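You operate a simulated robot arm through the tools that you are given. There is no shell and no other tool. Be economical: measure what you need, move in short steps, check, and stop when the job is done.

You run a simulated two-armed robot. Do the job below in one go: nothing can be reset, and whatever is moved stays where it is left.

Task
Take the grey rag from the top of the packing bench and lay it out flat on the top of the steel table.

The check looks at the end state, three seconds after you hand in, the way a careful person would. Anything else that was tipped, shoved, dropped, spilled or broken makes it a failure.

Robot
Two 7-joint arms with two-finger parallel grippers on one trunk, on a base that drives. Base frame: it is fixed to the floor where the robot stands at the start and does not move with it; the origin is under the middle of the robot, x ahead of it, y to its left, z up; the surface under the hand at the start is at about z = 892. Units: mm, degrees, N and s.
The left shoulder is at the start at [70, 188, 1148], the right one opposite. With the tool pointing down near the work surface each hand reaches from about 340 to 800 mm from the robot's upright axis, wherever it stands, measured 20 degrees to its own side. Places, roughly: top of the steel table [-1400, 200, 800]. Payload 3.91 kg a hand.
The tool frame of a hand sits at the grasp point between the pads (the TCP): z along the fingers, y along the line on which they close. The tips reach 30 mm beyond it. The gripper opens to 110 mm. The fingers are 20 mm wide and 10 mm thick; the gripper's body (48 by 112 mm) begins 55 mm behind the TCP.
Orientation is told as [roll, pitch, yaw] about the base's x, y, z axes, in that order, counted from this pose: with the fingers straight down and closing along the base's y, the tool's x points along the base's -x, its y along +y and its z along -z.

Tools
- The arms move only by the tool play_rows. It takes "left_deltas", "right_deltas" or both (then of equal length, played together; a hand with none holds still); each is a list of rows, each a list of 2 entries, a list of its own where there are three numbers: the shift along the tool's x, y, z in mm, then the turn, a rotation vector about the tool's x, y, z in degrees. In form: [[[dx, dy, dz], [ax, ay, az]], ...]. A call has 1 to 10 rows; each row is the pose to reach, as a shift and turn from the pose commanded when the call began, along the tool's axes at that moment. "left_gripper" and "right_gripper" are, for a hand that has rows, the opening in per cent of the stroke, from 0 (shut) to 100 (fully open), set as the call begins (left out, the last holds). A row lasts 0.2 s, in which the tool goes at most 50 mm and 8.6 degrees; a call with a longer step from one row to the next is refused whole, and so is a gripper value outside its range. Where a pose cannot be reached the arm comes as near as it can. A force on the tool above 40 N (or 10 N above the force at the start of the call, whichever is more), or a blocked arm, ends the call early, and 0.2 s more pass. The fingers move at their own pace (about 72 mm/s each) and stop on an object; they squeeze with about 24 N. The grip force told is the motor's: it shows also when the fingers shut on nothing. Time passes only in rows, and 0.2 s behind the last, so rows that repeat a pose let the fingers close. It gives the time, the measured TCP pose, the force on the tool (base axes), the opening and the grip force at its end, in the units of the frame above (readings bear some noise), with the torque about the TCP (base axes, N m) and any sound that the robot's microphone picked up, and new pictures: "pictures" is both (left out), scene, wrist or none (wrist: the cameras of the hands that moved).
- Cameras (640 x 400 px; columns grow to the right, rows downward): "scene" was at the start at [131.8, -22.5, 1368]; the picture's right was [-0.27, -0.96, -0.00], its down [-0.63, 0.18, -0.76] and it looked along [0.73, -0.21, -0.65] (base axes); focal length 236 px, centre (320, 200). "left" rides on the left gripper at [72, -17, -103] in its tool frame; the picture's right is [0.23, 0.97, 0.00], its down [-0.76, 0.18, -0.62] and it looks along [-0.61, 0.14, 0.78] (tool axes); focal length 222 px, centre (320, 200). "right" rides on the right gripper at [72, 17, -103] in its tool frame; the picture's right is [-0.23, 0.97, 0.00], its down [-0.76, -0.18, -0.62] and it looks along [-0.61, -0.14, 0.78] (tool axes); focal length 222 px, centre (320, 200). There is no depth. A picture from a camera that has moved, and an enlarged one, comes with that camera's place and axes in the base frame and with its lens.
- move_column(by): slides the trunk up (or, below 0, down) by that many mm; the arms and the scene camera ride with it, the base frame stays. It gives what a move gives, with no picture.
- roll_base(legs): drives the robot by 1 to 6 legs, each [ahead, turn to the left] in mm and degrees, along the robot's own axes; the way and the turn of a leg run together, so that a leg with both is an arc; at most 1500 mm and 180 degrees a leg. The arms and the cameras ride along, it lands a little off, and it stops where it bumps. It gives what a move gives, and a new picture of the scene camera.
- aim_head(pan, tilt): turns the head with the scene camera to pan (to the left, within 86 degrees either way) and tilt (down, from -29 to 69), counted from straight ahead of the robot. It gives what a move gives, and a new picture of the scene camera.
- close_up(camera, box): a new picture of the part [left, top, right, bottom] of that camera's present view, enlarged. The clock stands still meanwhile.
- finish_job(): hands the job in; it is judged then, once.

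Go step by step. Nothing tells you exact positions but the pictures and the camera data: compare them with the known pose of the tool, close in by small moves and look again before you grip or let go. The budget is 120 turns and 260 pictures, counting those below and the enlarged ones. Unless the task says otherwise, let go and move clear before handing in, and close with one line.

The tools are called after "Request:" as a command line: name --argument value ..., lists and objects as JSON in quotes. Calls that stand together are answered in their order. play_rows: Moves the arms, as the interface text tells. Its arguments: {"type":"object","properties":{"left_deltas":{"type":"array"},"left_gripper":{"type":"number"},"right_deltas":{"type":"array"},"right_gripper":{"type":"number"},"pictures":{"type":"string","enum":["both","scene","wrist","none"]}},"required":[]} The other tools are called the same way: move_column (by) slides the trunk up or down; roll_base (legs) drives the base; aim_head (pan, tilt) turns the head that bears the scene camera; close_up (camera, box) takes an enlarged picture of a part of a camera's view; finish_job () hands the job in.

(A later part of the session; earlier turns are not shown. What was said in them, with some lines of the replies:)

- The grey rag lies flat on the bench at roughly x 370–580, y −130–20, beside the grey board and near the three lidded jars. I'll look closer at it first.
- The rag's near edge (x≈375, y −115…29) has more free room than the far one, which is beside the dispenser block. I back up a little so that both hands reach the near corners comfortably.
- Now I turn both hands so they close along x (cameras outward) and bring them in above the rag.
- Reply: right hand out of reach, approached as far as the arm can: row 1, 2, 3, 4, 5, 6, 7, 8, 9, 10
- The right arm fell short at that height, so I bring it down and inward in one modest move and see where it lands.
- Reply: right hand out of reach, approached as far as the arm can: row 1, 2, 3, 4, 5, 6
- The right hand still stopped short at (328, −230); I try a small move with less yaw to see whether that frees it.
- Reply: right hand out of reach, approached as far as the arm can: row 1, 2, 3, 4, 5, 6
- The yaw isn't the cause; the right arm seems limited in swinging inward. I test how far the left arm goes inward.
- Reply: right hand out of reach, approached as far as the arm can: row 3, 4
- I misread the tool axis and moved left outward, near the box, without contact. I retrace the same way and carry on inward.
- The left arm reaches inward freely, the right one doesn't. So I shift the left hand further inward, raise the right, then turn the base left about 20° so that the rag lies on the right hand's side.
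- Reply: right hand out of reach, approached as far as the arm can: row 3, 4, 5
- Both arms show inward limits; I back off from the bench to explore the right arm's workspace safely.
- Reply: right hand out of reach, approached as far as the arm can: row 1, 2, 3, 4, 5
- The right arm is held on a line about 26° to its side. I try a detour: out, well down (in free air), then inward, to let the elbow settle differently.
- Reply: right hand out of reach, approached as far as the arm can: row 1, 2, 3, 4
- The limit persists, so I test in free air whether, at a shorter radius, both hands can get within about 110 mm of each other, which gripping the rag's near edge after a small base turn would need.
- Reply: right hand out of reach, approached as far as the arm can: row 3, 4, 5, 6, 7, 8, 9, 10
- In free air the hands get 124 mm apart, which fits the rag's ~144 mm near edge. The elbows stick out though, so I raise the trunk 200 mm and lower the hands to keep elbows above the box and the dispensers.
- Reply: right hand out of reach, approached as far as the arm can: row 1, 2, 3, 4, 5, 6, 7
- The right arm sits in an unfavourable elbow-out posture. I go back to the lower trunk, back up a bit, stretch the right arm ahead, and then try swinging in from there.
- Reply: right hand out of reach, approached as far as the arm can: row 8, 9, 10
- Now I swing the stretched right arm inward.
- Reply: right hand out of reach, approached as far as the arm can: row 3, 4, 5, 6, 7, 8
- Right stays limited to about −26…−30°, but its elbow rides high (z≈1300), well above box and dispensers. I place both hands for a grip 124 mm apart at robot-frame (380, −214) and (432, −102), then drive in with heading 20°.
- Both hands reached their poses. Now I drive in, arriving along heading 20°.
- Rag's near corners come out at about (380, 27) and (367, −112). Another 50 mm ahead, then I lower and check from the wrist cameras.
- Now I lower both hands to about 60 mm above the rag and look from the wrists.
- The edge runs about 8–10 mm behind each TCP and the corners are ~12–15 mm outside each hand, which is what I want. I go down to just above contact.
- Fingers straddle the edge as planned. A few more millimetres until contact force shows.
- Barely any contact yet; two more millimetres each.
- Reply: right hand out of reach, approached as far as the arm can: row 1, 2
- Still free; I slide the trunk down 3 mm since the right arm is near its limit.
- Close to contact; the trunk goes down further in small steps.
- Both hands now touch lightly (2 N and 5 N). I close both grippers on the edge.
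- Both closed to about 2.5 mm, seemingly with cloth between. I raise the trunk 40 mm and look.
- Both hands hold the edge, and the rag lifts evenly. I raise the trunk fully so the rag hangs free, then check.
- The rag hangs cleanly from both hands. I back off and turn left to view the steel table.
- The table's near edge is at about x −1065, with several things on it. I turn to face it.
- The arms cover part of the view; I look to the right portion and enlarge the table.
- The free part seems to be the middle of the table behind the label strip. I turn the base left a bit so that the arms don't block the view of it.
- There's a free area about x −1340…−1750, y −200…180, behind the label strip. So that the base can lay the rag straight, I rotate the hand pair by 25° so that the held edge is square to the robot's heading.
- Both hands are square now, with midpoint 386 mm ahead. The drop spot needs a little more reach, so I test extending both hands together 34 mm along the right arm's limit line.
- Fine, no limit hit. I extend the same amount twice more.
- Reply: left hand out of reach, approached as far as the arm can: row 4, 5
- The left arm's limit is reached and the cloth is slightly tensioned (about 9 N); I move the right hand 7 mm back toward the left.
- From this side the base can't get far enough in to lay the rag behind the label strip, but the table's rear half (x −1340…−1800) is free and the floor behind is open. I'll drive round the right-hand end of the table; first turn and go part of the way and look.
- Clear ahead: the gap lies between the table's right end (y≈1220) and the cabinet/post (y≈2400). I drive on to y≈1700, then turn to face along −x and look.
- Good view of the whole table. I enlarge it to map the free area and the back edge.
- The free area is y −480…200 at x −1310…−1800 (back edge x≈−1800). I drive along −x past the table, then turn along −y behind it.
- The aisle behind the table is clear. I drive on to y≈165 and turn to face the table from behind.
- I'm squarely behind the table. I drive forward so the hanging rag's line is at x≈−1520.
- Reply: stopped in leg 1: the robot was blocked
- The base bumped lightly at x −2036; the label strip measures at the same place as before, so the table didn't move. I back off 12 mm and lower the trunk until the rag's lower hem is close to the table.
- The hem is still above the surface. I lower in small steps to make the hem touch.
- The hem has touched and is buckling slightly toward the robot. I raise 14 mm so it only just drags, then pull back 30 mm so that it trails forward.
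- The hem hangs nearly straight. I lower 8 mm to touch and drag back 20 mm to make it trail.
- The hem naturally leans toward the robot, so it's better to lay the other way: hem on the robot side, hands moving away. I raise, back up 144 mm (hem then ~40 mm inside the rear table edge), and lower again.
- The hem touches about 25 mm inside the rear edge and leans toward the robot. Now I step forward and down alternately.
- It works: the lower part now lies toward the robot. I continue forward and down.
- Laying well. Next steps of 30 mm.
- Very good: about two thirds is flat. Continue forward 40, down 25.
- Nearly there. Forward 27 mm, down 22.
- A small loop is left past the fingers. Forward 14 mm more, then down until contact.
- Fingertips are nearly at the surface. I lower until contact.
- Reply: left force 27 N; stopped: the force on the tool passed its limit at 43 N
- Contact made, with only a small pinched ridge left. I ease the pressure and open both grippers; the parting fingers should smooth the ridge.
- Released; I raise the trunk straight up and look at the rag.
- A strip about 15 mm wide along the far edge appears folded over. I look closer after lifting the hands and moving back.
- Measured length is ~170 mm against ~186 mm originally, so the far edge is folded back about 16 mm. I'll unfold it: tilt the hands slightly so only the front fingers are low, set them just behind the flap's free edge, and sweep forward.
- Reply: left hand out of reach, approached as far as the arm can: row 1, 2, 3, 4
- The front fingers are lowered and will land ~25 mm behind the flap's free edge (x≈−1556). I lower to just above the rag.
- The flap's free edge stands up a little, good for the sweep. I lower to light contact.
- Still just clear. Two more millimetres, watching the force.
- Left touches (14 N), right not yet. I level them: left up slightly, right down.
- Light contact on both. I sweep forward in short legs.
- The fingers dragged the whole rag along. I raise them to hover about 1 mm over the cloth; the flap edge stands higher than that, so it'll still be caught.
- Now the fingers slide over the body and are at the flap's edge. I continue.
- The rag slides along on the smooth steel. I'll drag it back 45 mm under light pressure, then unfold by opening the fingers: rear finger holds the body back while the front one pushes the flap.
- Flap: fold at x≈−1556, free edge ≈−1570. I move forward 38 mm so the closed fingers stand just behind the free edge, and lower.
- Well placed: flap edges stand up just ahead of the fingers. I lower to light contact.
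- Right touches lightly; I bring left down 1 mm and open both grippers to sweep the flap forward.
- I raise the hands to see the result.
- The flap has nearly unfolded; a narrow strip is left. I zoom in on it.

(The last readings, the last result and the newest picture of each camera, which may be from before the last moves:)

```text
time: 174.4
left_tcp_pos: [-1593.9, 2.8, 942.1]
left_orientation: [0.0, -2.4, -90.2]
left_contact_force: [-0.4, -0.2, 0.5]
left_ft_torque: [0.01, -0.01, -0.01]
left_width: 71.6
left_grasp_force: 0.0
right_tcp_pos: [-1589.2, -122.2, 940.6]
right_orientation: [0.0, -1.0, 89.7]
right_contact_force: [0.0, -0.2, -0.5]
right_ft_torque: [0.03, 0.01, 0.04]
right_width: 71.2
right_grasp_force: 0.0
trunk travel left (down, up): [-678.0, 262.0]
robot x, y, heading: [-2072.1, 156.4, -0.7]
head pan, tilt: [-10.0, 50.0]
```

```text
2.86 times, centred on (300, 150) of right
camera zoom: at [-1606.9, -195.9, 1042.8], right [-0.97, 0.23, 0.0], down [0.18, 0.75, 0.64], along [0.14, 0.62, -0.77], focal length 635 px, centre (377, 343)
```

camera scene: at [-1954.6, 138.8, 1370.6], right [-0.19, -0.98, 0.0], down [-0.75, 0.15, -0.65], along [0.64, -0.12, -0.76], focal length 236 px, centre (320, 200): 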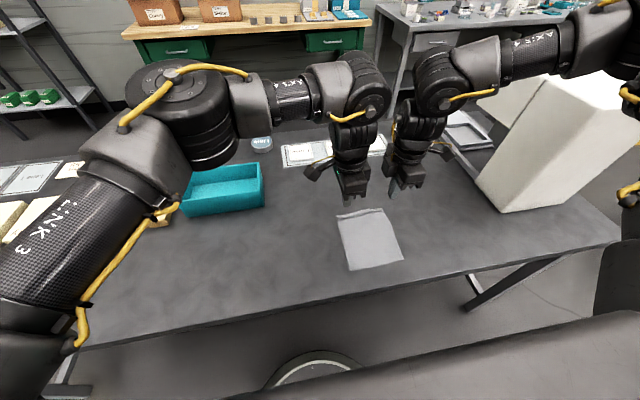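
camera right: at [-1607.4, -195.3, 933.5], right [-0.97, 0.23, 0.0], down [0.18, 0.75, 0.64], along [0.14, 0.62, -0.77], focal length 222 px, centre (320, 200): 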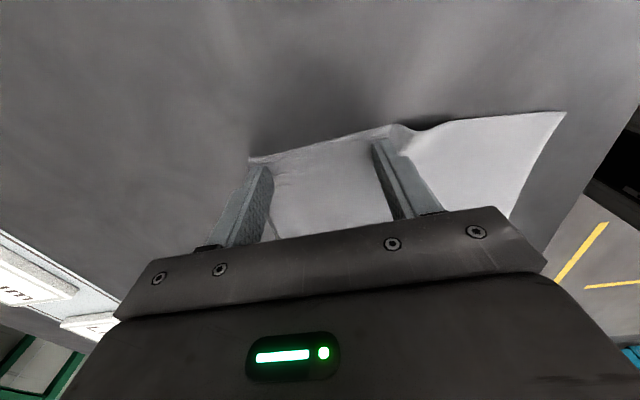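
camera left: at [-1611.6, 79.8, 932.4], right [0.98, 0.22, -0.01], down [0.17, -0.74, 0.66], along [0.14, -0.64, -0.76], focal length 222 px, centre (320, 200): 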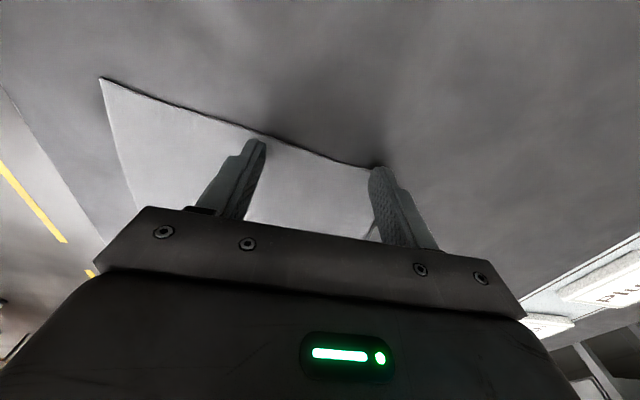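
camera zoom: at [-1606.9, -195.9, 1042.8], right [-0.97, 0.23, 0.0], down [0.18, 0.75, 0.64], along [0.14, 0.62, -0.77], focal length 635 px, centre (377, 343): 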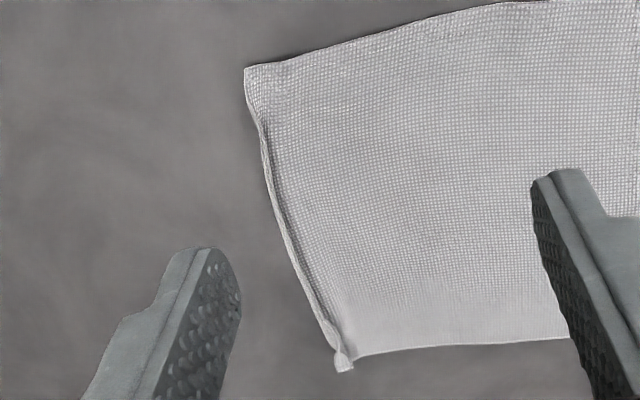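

The flap has turned over; a small hump remains. I make a second pass 17 mm further forward, opening over the edge.

Request:
play_rows --left_deltas '[[[0, 0, 0], [0, 0, 0]], [[0, 0, 0], [0, 0, 0]], [[0, 0, 0], [0, 0, 0]]]' --right_deltas '[[[0, 0, 0], [0, 0, 0]], [[0, 0, 0], [0, 0, 0]], [[0, 0, 0], [0, 0, 0]]]' --left_gripper 0 --right_gripper 0 --pictures "none"

Request:
roll_base --legs '[[16, 0]]'

Request:
move_column --by -100

Request:
close_up --camera "left" --box '[220, 60, 460, 220]'

Request:
close_up --camera "right" --box '[180, 60, 420, 220]'

```text
time: 175.2
left_tcp_pos: [-1594.0, 2.6, 941.6]
left_orientation: [0.0, -2.5, -90.4]
left_contact_force: [0.3, 0.3, 1.0]
left_ft_torque: [0.02, 0.02, 0.0]
left_width: 0.2
left_grasp_force: 24.0
right_tcp_pos: [-1589.2, -122.0, 941.5]
right_orientation: [0.0, -1.0, 89.8]
right_contact_force: [0.4, 0.1, -0.7]
right_ft_torque: [0.01, 0.01, -0.01]
right_width: 0.0
right_grasp_force: 24.2
trunk travel left (down, up): [-678.0, 262.0]
robot x, y, heading: [-2074.7, 152.2, -1.1]
head pan, tilt: [-10.0, 50.0]
```

```text
time: 176.0
left_tcp_pos: [-1581.8, 3.1, 944.2]
left_orientation: [0.0, -2.5, -90.3]
left_contact_force: [-0.3, 0.6, -0.2]
left_ft_torque: [0.02, 0.0, 0.0]
left_width: 0.1
left_grasp_force: 24.6
right_tcp_pos: [-1576.1, -121.2, 942.3]
right_orientation: [-0.2, -0.9, 89.7]
right_contact_force: [-0.6, -0.1, 0.2]
right_ft_torque: [0.02, -0.06, -0.02]
right_width: 0.0
right_grasp_force: 24.0
trunk travel left (down, up): [-678.0, 262.0]
robot x, y, heading: [-2054.4, 152.8, -0.8]
head pan, tilt: [-10.0, 50.0]
camera scene: at [-1933.4, 138.3, 1375.0], right [-0.19, -0.98, 0.0], down [-0.75, 0.15, -0.64], along [0.63, -0.12, -0.76], focal length 236 px, centre (320, 200)
```

scene: 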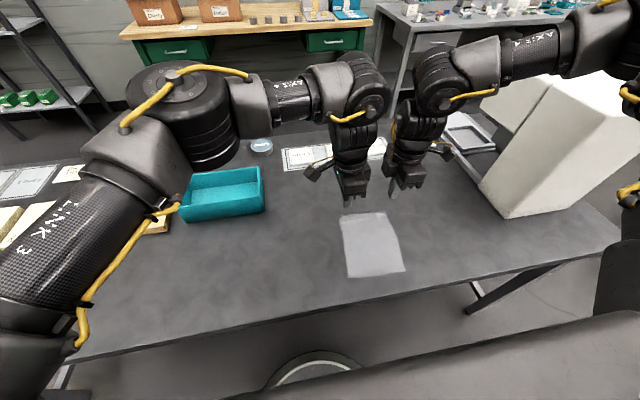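

```text
time: 177.3
left_tcp_pos: [-1580.0, 2.0, 842.2]
left_orientation: [-0.1, -2.3, -90.4]
left_contact_force: [-0.4, 0.3, 1.0]
left_ft_torque: [0.02, -0.03, 0.01]
left_width: 0.1
left_grasp_force: 24.1
right_tcp_pos: [-1573.7, -121.0, 842.2]
right_orientation: [-0.1, -1.0, 89.7]
right_contact_force: [-0.8, 0.2, -0.5]
right_ft_torque: [0.02, 0.02, -0.03]
right_width: 0.0
right_grasp_force: 24.0
trunk travel left (down, up): [-578.0, 362.0]
robot x, y, heading: [-2055.6, 150.8, -1.0]
head pan, tilt: [-10.0, 50.0]
```

```text
2.50 times, centred on (340, 140) of left
camera zoom: at [-1595.7, 79.0, 942.4], right [0.98, 0.22, -0.01], down [0.17, -0.74, 0.65], along [0.14, -0.64, -0.76], focal length 555 px, centre (270, 350)
```

zoom: 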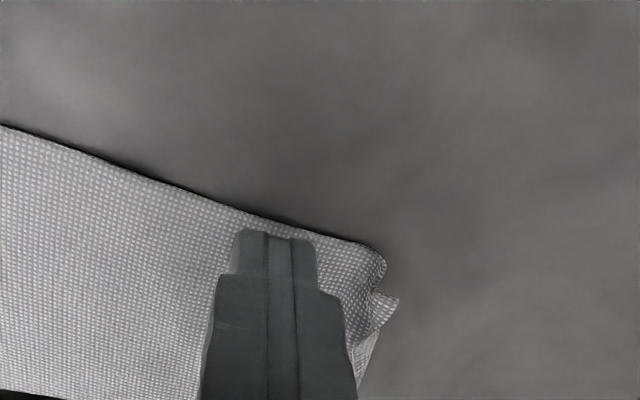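

```text
2.50 times, centred on (300, 140) of right
camera zoom: at [-1591.6, -196.1, 943.4], right [-0.97, 0.23, 0.0], down [0.18, 0.75, 0.64], along [0.14, 0.62, -0.77], focal length 555 px, centre (370, 350)
```

zoom: 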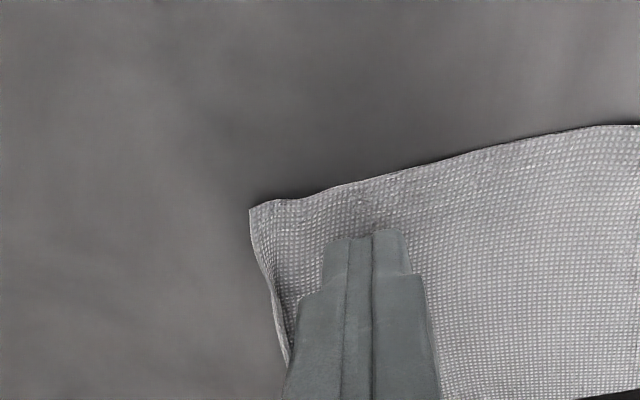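

Placed well. Lower to light contact, then open.

Request:
move_column --by -9

Request:
play_rows --left_deltas '[[[0, 0, 0.8], [0, 0, 0]], [[0, 0, 1.6], [0, 0, 0]]]' --right_deltas '[[[0, 0, 0.3], [0, 0, 0]], [[0, 0, 0.6], [0, 0, 0]]]' --pictures "none"

```text
time: 177.9
left_tcp_pos: [-1580.2, 3.6, 833.7]
left_orientation: [-0.1, -2.5, -90.3]
left_contact_force: [0.6, -0.4, -0.6]
left_ft_torque: [0.0, -0.01, -0.01]
left_width: 0.1
left_grasp_force: 24.0
right_tcp_pos: [-1573.6, -122.0, 831.7]
right_orientation: [0.1, -0.9, 89.8]
right_contact_force: [0.1, 0.1, -0.1]
right_ft_torque: [0.0, -0.01, -0.03]
right_width: 0.0
right_grasp_force: 23.6
trunk travel left (down, up): [-569.0, 371.0]
robot x, y, heading: [-2055.7, 152.3, -1.1]
head pan, tilt: [-10.0, 50.0]
```

```text
time: 178.5
left_tcp_pos: [-1578.4, 3.0, 831.8]
left_orientation: [-0.1, -2.4, -90.3]
left_contact_force: [0.1, -0.1, 0.8]
left_ft_torque: [0.01, 0.01, 0.0]
left_width: 0.0
left_grasp_force: 24.7
right_tcp_pos: [-1572.9, -121.8, 831.3]
right_orientation: [0.0, -1.0, 89.7]
right_contact_force: [-1.1, 0.1, 2.3]
right_ft_torque: [-0.02, -0.05, 0.0]
right_width: 0.0
right_grasp_force: 24.6
trunk travel left (down, up): [-569.0, 371.0]
robot x, y, heading: [-2056.5, 150.0, -1.0]
head pan, tilt: [-10.0, 50.0]
```

Request:
play_rows --left_deltas '[[[0, 0, 0.8], [0, 0, 0]], [[0, 0, 0.8], [0, 0, 0]], [[0, 0, 0.8], [0, 0, 0]]]' --right_deltas '[[[0, 0, 0.2], [0, 0, 0]], [[0, 0, 0.2], [0, 0, 0]], [[0, 0, 0.2], [0, 0, 0]]]' --left_gripper 65 --right_gripper 65 --pictures "none"

Request:
move_column --by 110

Request:
close_up --camera "left" --box '[180, 40, 460, 240]'

Request:
close_up --camera "right" --box '[180, 40, 500, 240]'

```text
time: 179.3
left_tcp_pos: [-1578.7, 3.1, 831.1]
left_orientation: [-0.1, -2.6, -90.4]
left_contact_force: [1.1, -0.3, 7.7]
left_ft_torque: [0.02, 0.28, 0.0]
left_width: 70.7
left_grasp_force: 0.1
right_tcp_pos: [-1574.4, -121.7, 831.1]
right_orientation: [0.0, -1.0, 89.7]
right_contact_force: [0.7, -0.7, 0.2]
right_ft_torque: [0.01, 0.0, -0.01]
right_width: 71.6
right_grasp_force: 0.1
trunk travel left (down, up): [-569.0, 371.0]
robot x, y, heading: [-2059.2, 152.4, -0.8]
head pan, tilt: [-10.0, 50.0]
```

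```text
time: 180.7
left_tcp_pos: [-1578.4, 2.2, 941.3]
left_orientation: [-0.1, -2.4, -90.4]
left_contact_force: [0.2, 0.3, -0.4]
left_ft_torque: [-0.04, -0.02, -0.01]
left_width: 71.3
left_grasp_force: 0.0
right_tcp_pos: [-1574.2, -121.5, 940.8]
right_orientation: [0.0, -1.0, 89.7]
right_contact_force: [1.2, 0.2, -0.3]
right_ft_torque: [-0.02, 0.01, -0.01]
right_width: 71.3
right_grasp_force: 0.0
trunk travel left (down, up): [-679.0, 261.0]
robot x, y, heading: [-2056.6, 152.8, -0.7]
head pan, tilt: [-10.0, 50.0]
```

```text
2.00 times, centred on (320, 140) of left
camera zoom: at [-1595.2, 78.8, 1040.5], right [0.98, 0.22, -0.01], down [0.17, -0.74, 0.65], along [0.14, -0.64, -0.76], focal length 444 px, centre (320, 320)
```

zoom: 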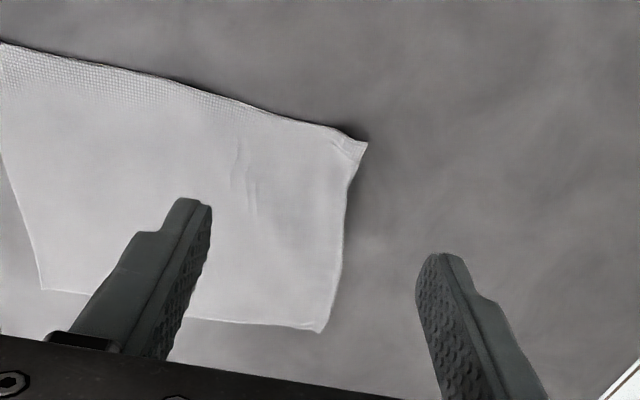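

```text
2.00 times, centred on (340, 140) of right
camera zoom: at [-1591.2, -196.2, 1043.3], right [-0.97, 0.23, 0.0], down [0.18, 0.75, 0.64], along [0.14, 0.62, -0.77], focal length 444 px, centre (280, 320)
```

zoom: 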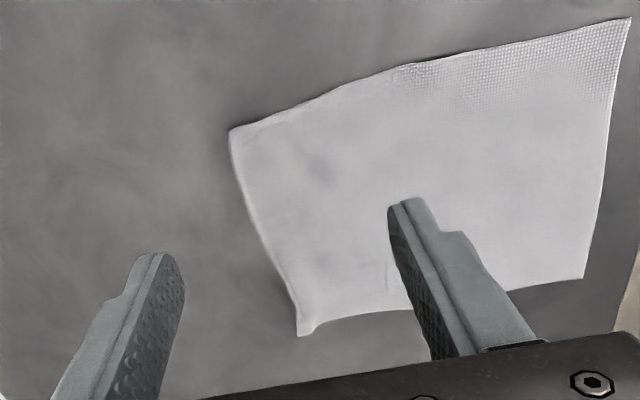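

The edge is unfolded. I raise, back away and inspect the whole rag.

Request:
move_column --by 150

Request:
roll_base --legs '[[-200, 0]]'

Request:
close_up --camera "scene" --box '[300, 170, 400, 240]'

Request:
close_up --camera "left" --box '[300, 40, 520, 200]'

```text
time: 182.5
left_tcp_pos: [-1578.8, 2.1, 1091.7]
left_orientation: [-0.1, -2.3, -90.5]
left_contact_force: [0.7, 0.2, -0.7]
left_ft_torque: [-0.02, 0.02, -0.01]
left_width: 71.1
left_grasp_force: 0.0
right_tcp_pos: [-1573.0, -123.2, 1092.4]
right_orientation: [0.0, -0.8, 89.7]
right_contact_force: [0.9, -0.5, -0.8]
right_ft_torque: [-0.01, 0.0, -0.06]
right_width: 71.3
right_grasp_force: 0.1
trunk travel left (down, up): [-829.0, 111.0]
robot x, y, heading: [-2052.4, 151.1, -1.0]
head pan, tilt: [-10.0, 50.0]
```

```text
time: 184.1
left_tcp_pos: [-1776.4, 5.6, 1088.6]
left_orientation: [-0.2, -2.3, -90.3]
left_contact_force: [0.1, -1.1, 0.3]
left_ft_torque: [0.0, 0.03, 0.02]
left_width: 71.5
left_grasp_force: 0.1
right_tcp_pos: [-1771.2, -116.9, 1089.6]
right_orientation: [0.0, -1.0, 89.9]
right_contact_force: [0.3, -0.4, 0.1]
right_ft_torque: [-0.02, 0.03, -0.02]
right_width: 71.3
right_grasp_force: 0.1
trunk travel left (down, up): [-829.0, 111.0]
robot x, y, heading: [-2255.4, 158.5, -0.9]
head pan, tilt: [-10.0, 50.0]
camera scene: at [-2126.6, 141.1, 1525.2], right [-0.19, -0.98, 0.0], down [-0.75, 0.15, -0.64], along [0.63, -0.12, -0.77], focal length 236 px, centre (320, 200)
```

scene: 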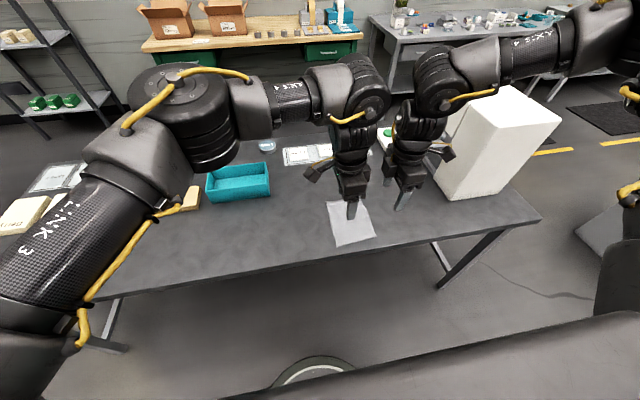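

```text
5.71 times, centred on (350, 205) of scene
camera zoom: at [-2126.6, 141.1, 1525.2], right [-0.19, -0.98, 0.0], down [-0.75, 0.15, -0.64], along [0.63, -0.12, -0.77], focal length 1347 px, centre (149, 171)
```

zoom: 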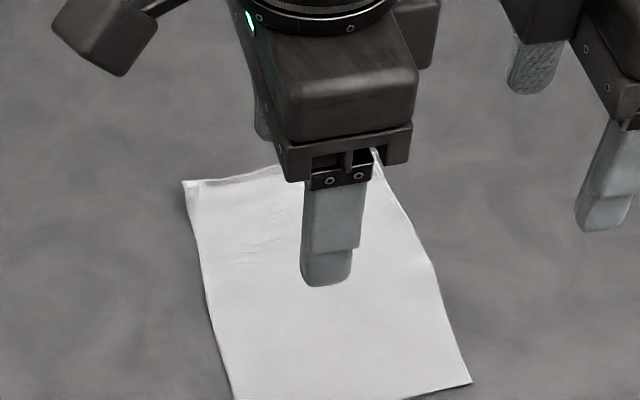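

```text
2.50 times, centred on (410, 120) of left
camera zoom: at [-1792.3, 82.8, 1189.4], right [0.97, 0.22, -0.01], down [0.18, -0.74, 0.65], along [0.14, -0.64, -0.76], focal length 555 px, centre (95, 400)
```

zoom: 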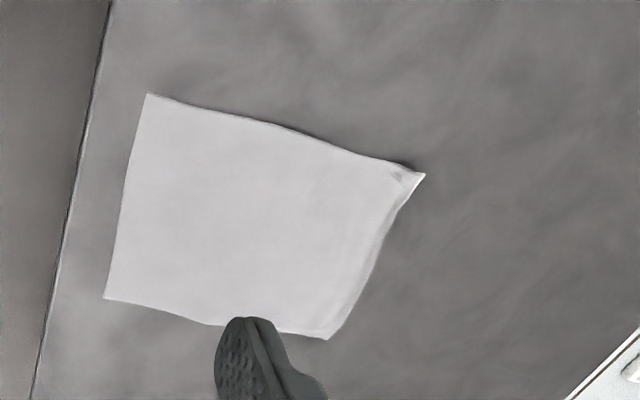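

It lies nearly flat; the far rim may curl slightly. I back up further for a clear look.

Request:
roll_base --legs '[[-250, 0]]'

Request:
close_up --camera "scene" --box '[310, 130, 410, 200]'

Request:
close_up --camera "left" --box '[400, 60, 600, 190]'

```text
time: 185.9
left_tcp_pos: [-2026.0, 9.9, 1090.3]
left_orientation: [-0.1, -2.4, -90.3]
left_contact_force: [0.3, -0.7, 0.5]
left_ft_torque: [0.04, 0.03, 0.0]
left_width: 71.6
left_grasp_force: 0.1
right_tcp_pos: [-2022.2, -113.9, 1090.8]
right_orientation: [0.1, -1.0, 89.8]
right_contact_force: [0.1, -1.3, -0.6]
right_ft_torque: [0.01, 0.03, -0.01]
right_width: 71.4
right_grasp_force: 0.0
trunk travel left (down, up): [-829.0, 111.0]
robot x, y, heading: [-2504.0, 162.8, -1.0]
head pan, tilt: [-10.0, 50.0]
camera scene: at [-2378.0, 145.4, 1525.4], right [-0.19, -0.98, 0.0], down [-0.75, 0.15, -0.64], along [0.63, -0.12, -0.77], focal length 236 px, centre (320, 200)
```

scene: 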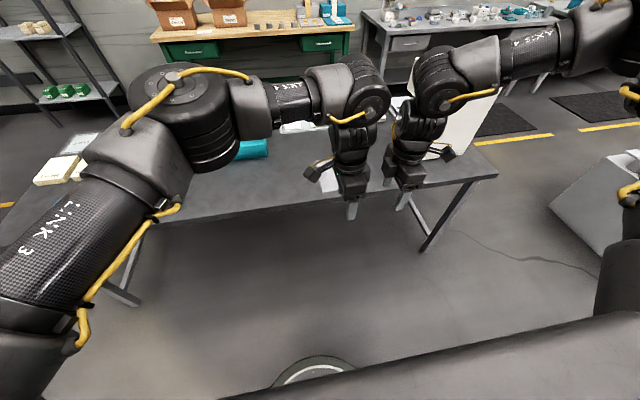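

```text
5.71 times, centred on (360, 165) of scene
camera zoom: at [-2378.0, 145.4, 1525.4], right [-0.19, -0.98, 0.0], down [-0.75, 0.15, -0.64], along [0.63, -0.12, -0.77], focal length 1347 px, centre (91, 400)
```

zoom: 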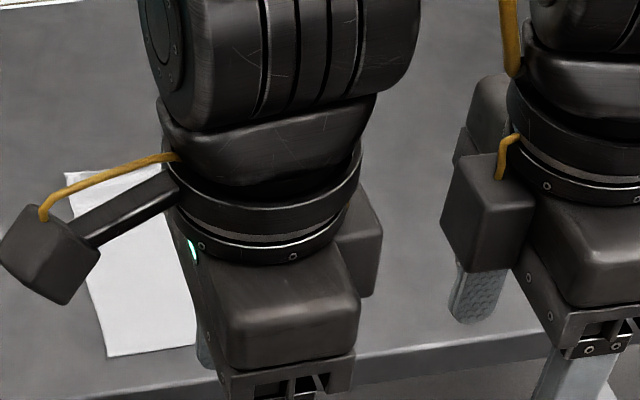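

```text
3.08 times, centred on (500, 125) of left
camera zoom: at [-2043.3, 86.6, 1190.0], right [0.98, 0.22, -0.01], down [0.18, -0.74, 0.65], along [0.14, -0.64, -0.76], focal length 684 px, centre (-234, 431)
```

zoom: 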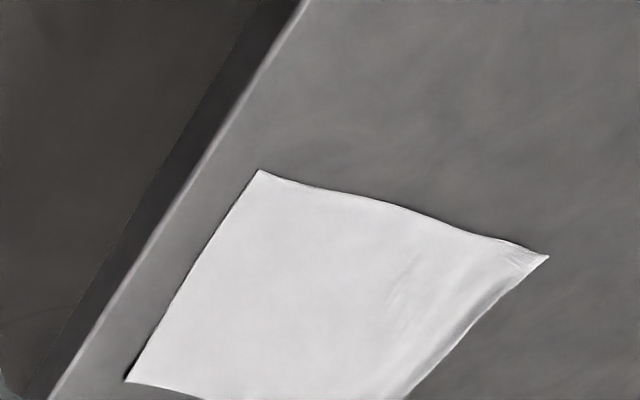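

A slight swell seems to run along the far edge. I turn a little to get an unobstructed view.

Request:
roll_base --legs '[[0, 40]]'

Request:
aim_head --pan -55 --tilt 42

```text
time: 188.2
left_tcp_pos: [-2042.7, 351.9, 1090.3]
left_orientation: [-0.2, -2.5, -50.3]
left_contact_force: [0.0, 0.1, -0.2]
left_ft_torque: [0.0, -0.01, -0.02]
left_width: 71.6
left_grasp_force: 0.1
right_tcp_pos: [-1959.3, 260.1, 1090.9]
right_orientation: [0.0, -1.1, 129.7]
right_contact_force: [0.0, 0.3, 1.0]
right_ft_torque: [-0.03, 0.02, 0.0]
right_width: 71.5
right_grasp_force: 0.0
trunk travel left (down, up): [-829.0, 111.0]
robot x, y, heading: [-2503.2, 161.2, 39.1]
head pan, tilt: [-10.0, 50.0]
camera scene: at [-2398.5, 229.6, 1525.6], right [0.48, -0.88, 0.0], down [-0.67, -0.37, -0.64], along [0.56, 0.31, -0.77], focal length 236 px, centre (320, 200)
```

scene: 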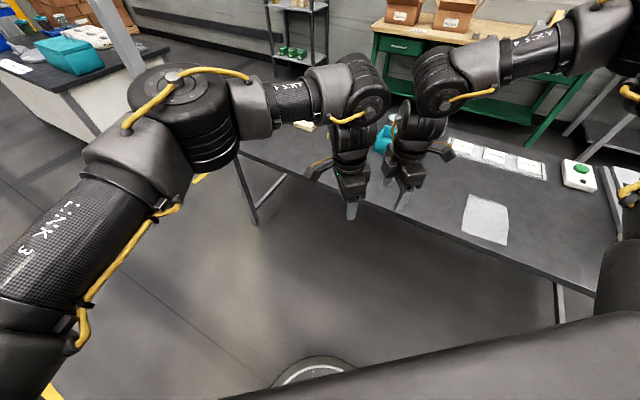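

```text
time: 189.3
left_tcp_pos: [-2042.3, 352.6, 1090.9]
left_orientation: [-0.1, -2.4, -50.4]
left_contact_force: [0.7, -0.2, -0.3]
left_ft_torque: [0.04, 0.0, -0.04]
left_width: 71.4
left_grasp_force: 0.0
right_tcp_pos: [-1958.8, 258.9, 1092.0]
right_orientation: [0.0, -1.0, 129.7]
right_contact_force: [-0.5, -0.8, 0.1]
right_ft_torque: [-0.01, 0.01, 0.04]
right_width: 71.6
right_grasp_force: 0.1
trunk travel left (down, up): [-829.0, 111.0]
robot x, y, heading: [-2505.5, 159.4, 38.7]
head pan, tilt: [-55.0, 42.0]
camera scene: at [-2385.8, 169.8, 1536.8], right [-0.28, -0.96, 0.0], down [-0.64, 0.18, -0.74], along [0.71, -0.2, -0.67], focal length 236 px, centre (320, 200)
```

scene: 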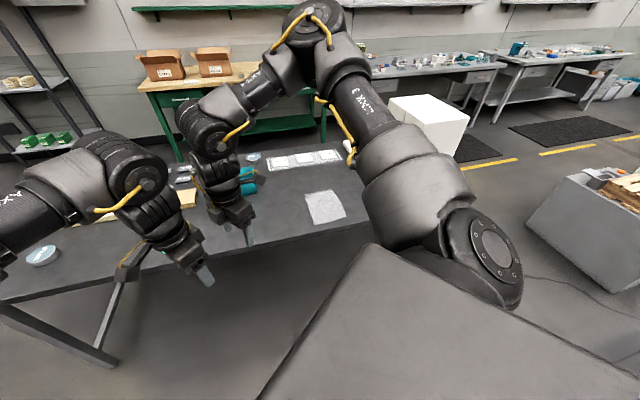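

Request:
close_up --camera "scene" --box '[290, 180, 360, 235]'

Request:
close_up --camera "scene" --box '[150, 100, 480, 300]'

```text
7.27 times, centred on (325, 208) of scene
camera zoom: at [-2385.8, 169.8, 1536.8], right [-0.28, -0.96, 0.0], down [-0.64, 0.18, -0.74], along [0.71, -0.2, -0.67], focal length 1715 px, centre (284, 146)
```

zoom: 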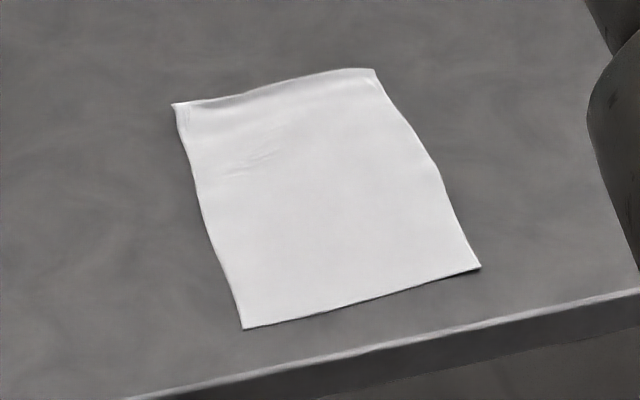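

```text
1.94 times, centred on (315, 200) of scene
camera zoom: at [-2385.8, 169.8, 1536.8], right [-0.28, -0.96, 0.0], down [-0.64, 0.18, -0.74], along [0.71, -0.2, -0.67], focal length 457 px, centre (330, 200)
```

zoom: 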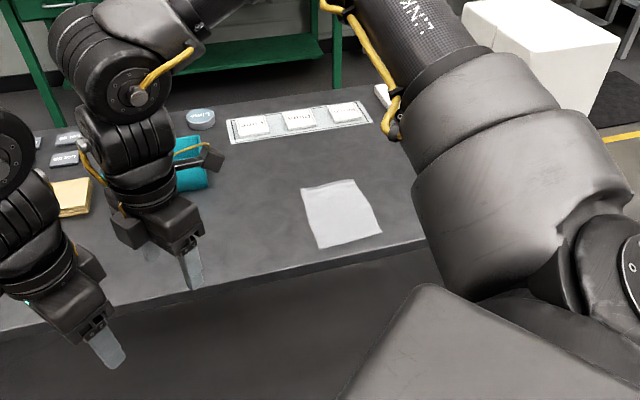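

The rag lies fully spread on the steel table, about 195 × 140 mm and well inside the edge. No fold is left, both hands are clear, and everything else looks untouched, so I hand in.

Request:
finish_job

```text
The job is handed in.
```

The grey rag is off the packing bench and lies spread out on top of the steel table, with only faint ripples left. The base bumped something lightly on the way in; nothing on the table appears to have moved.
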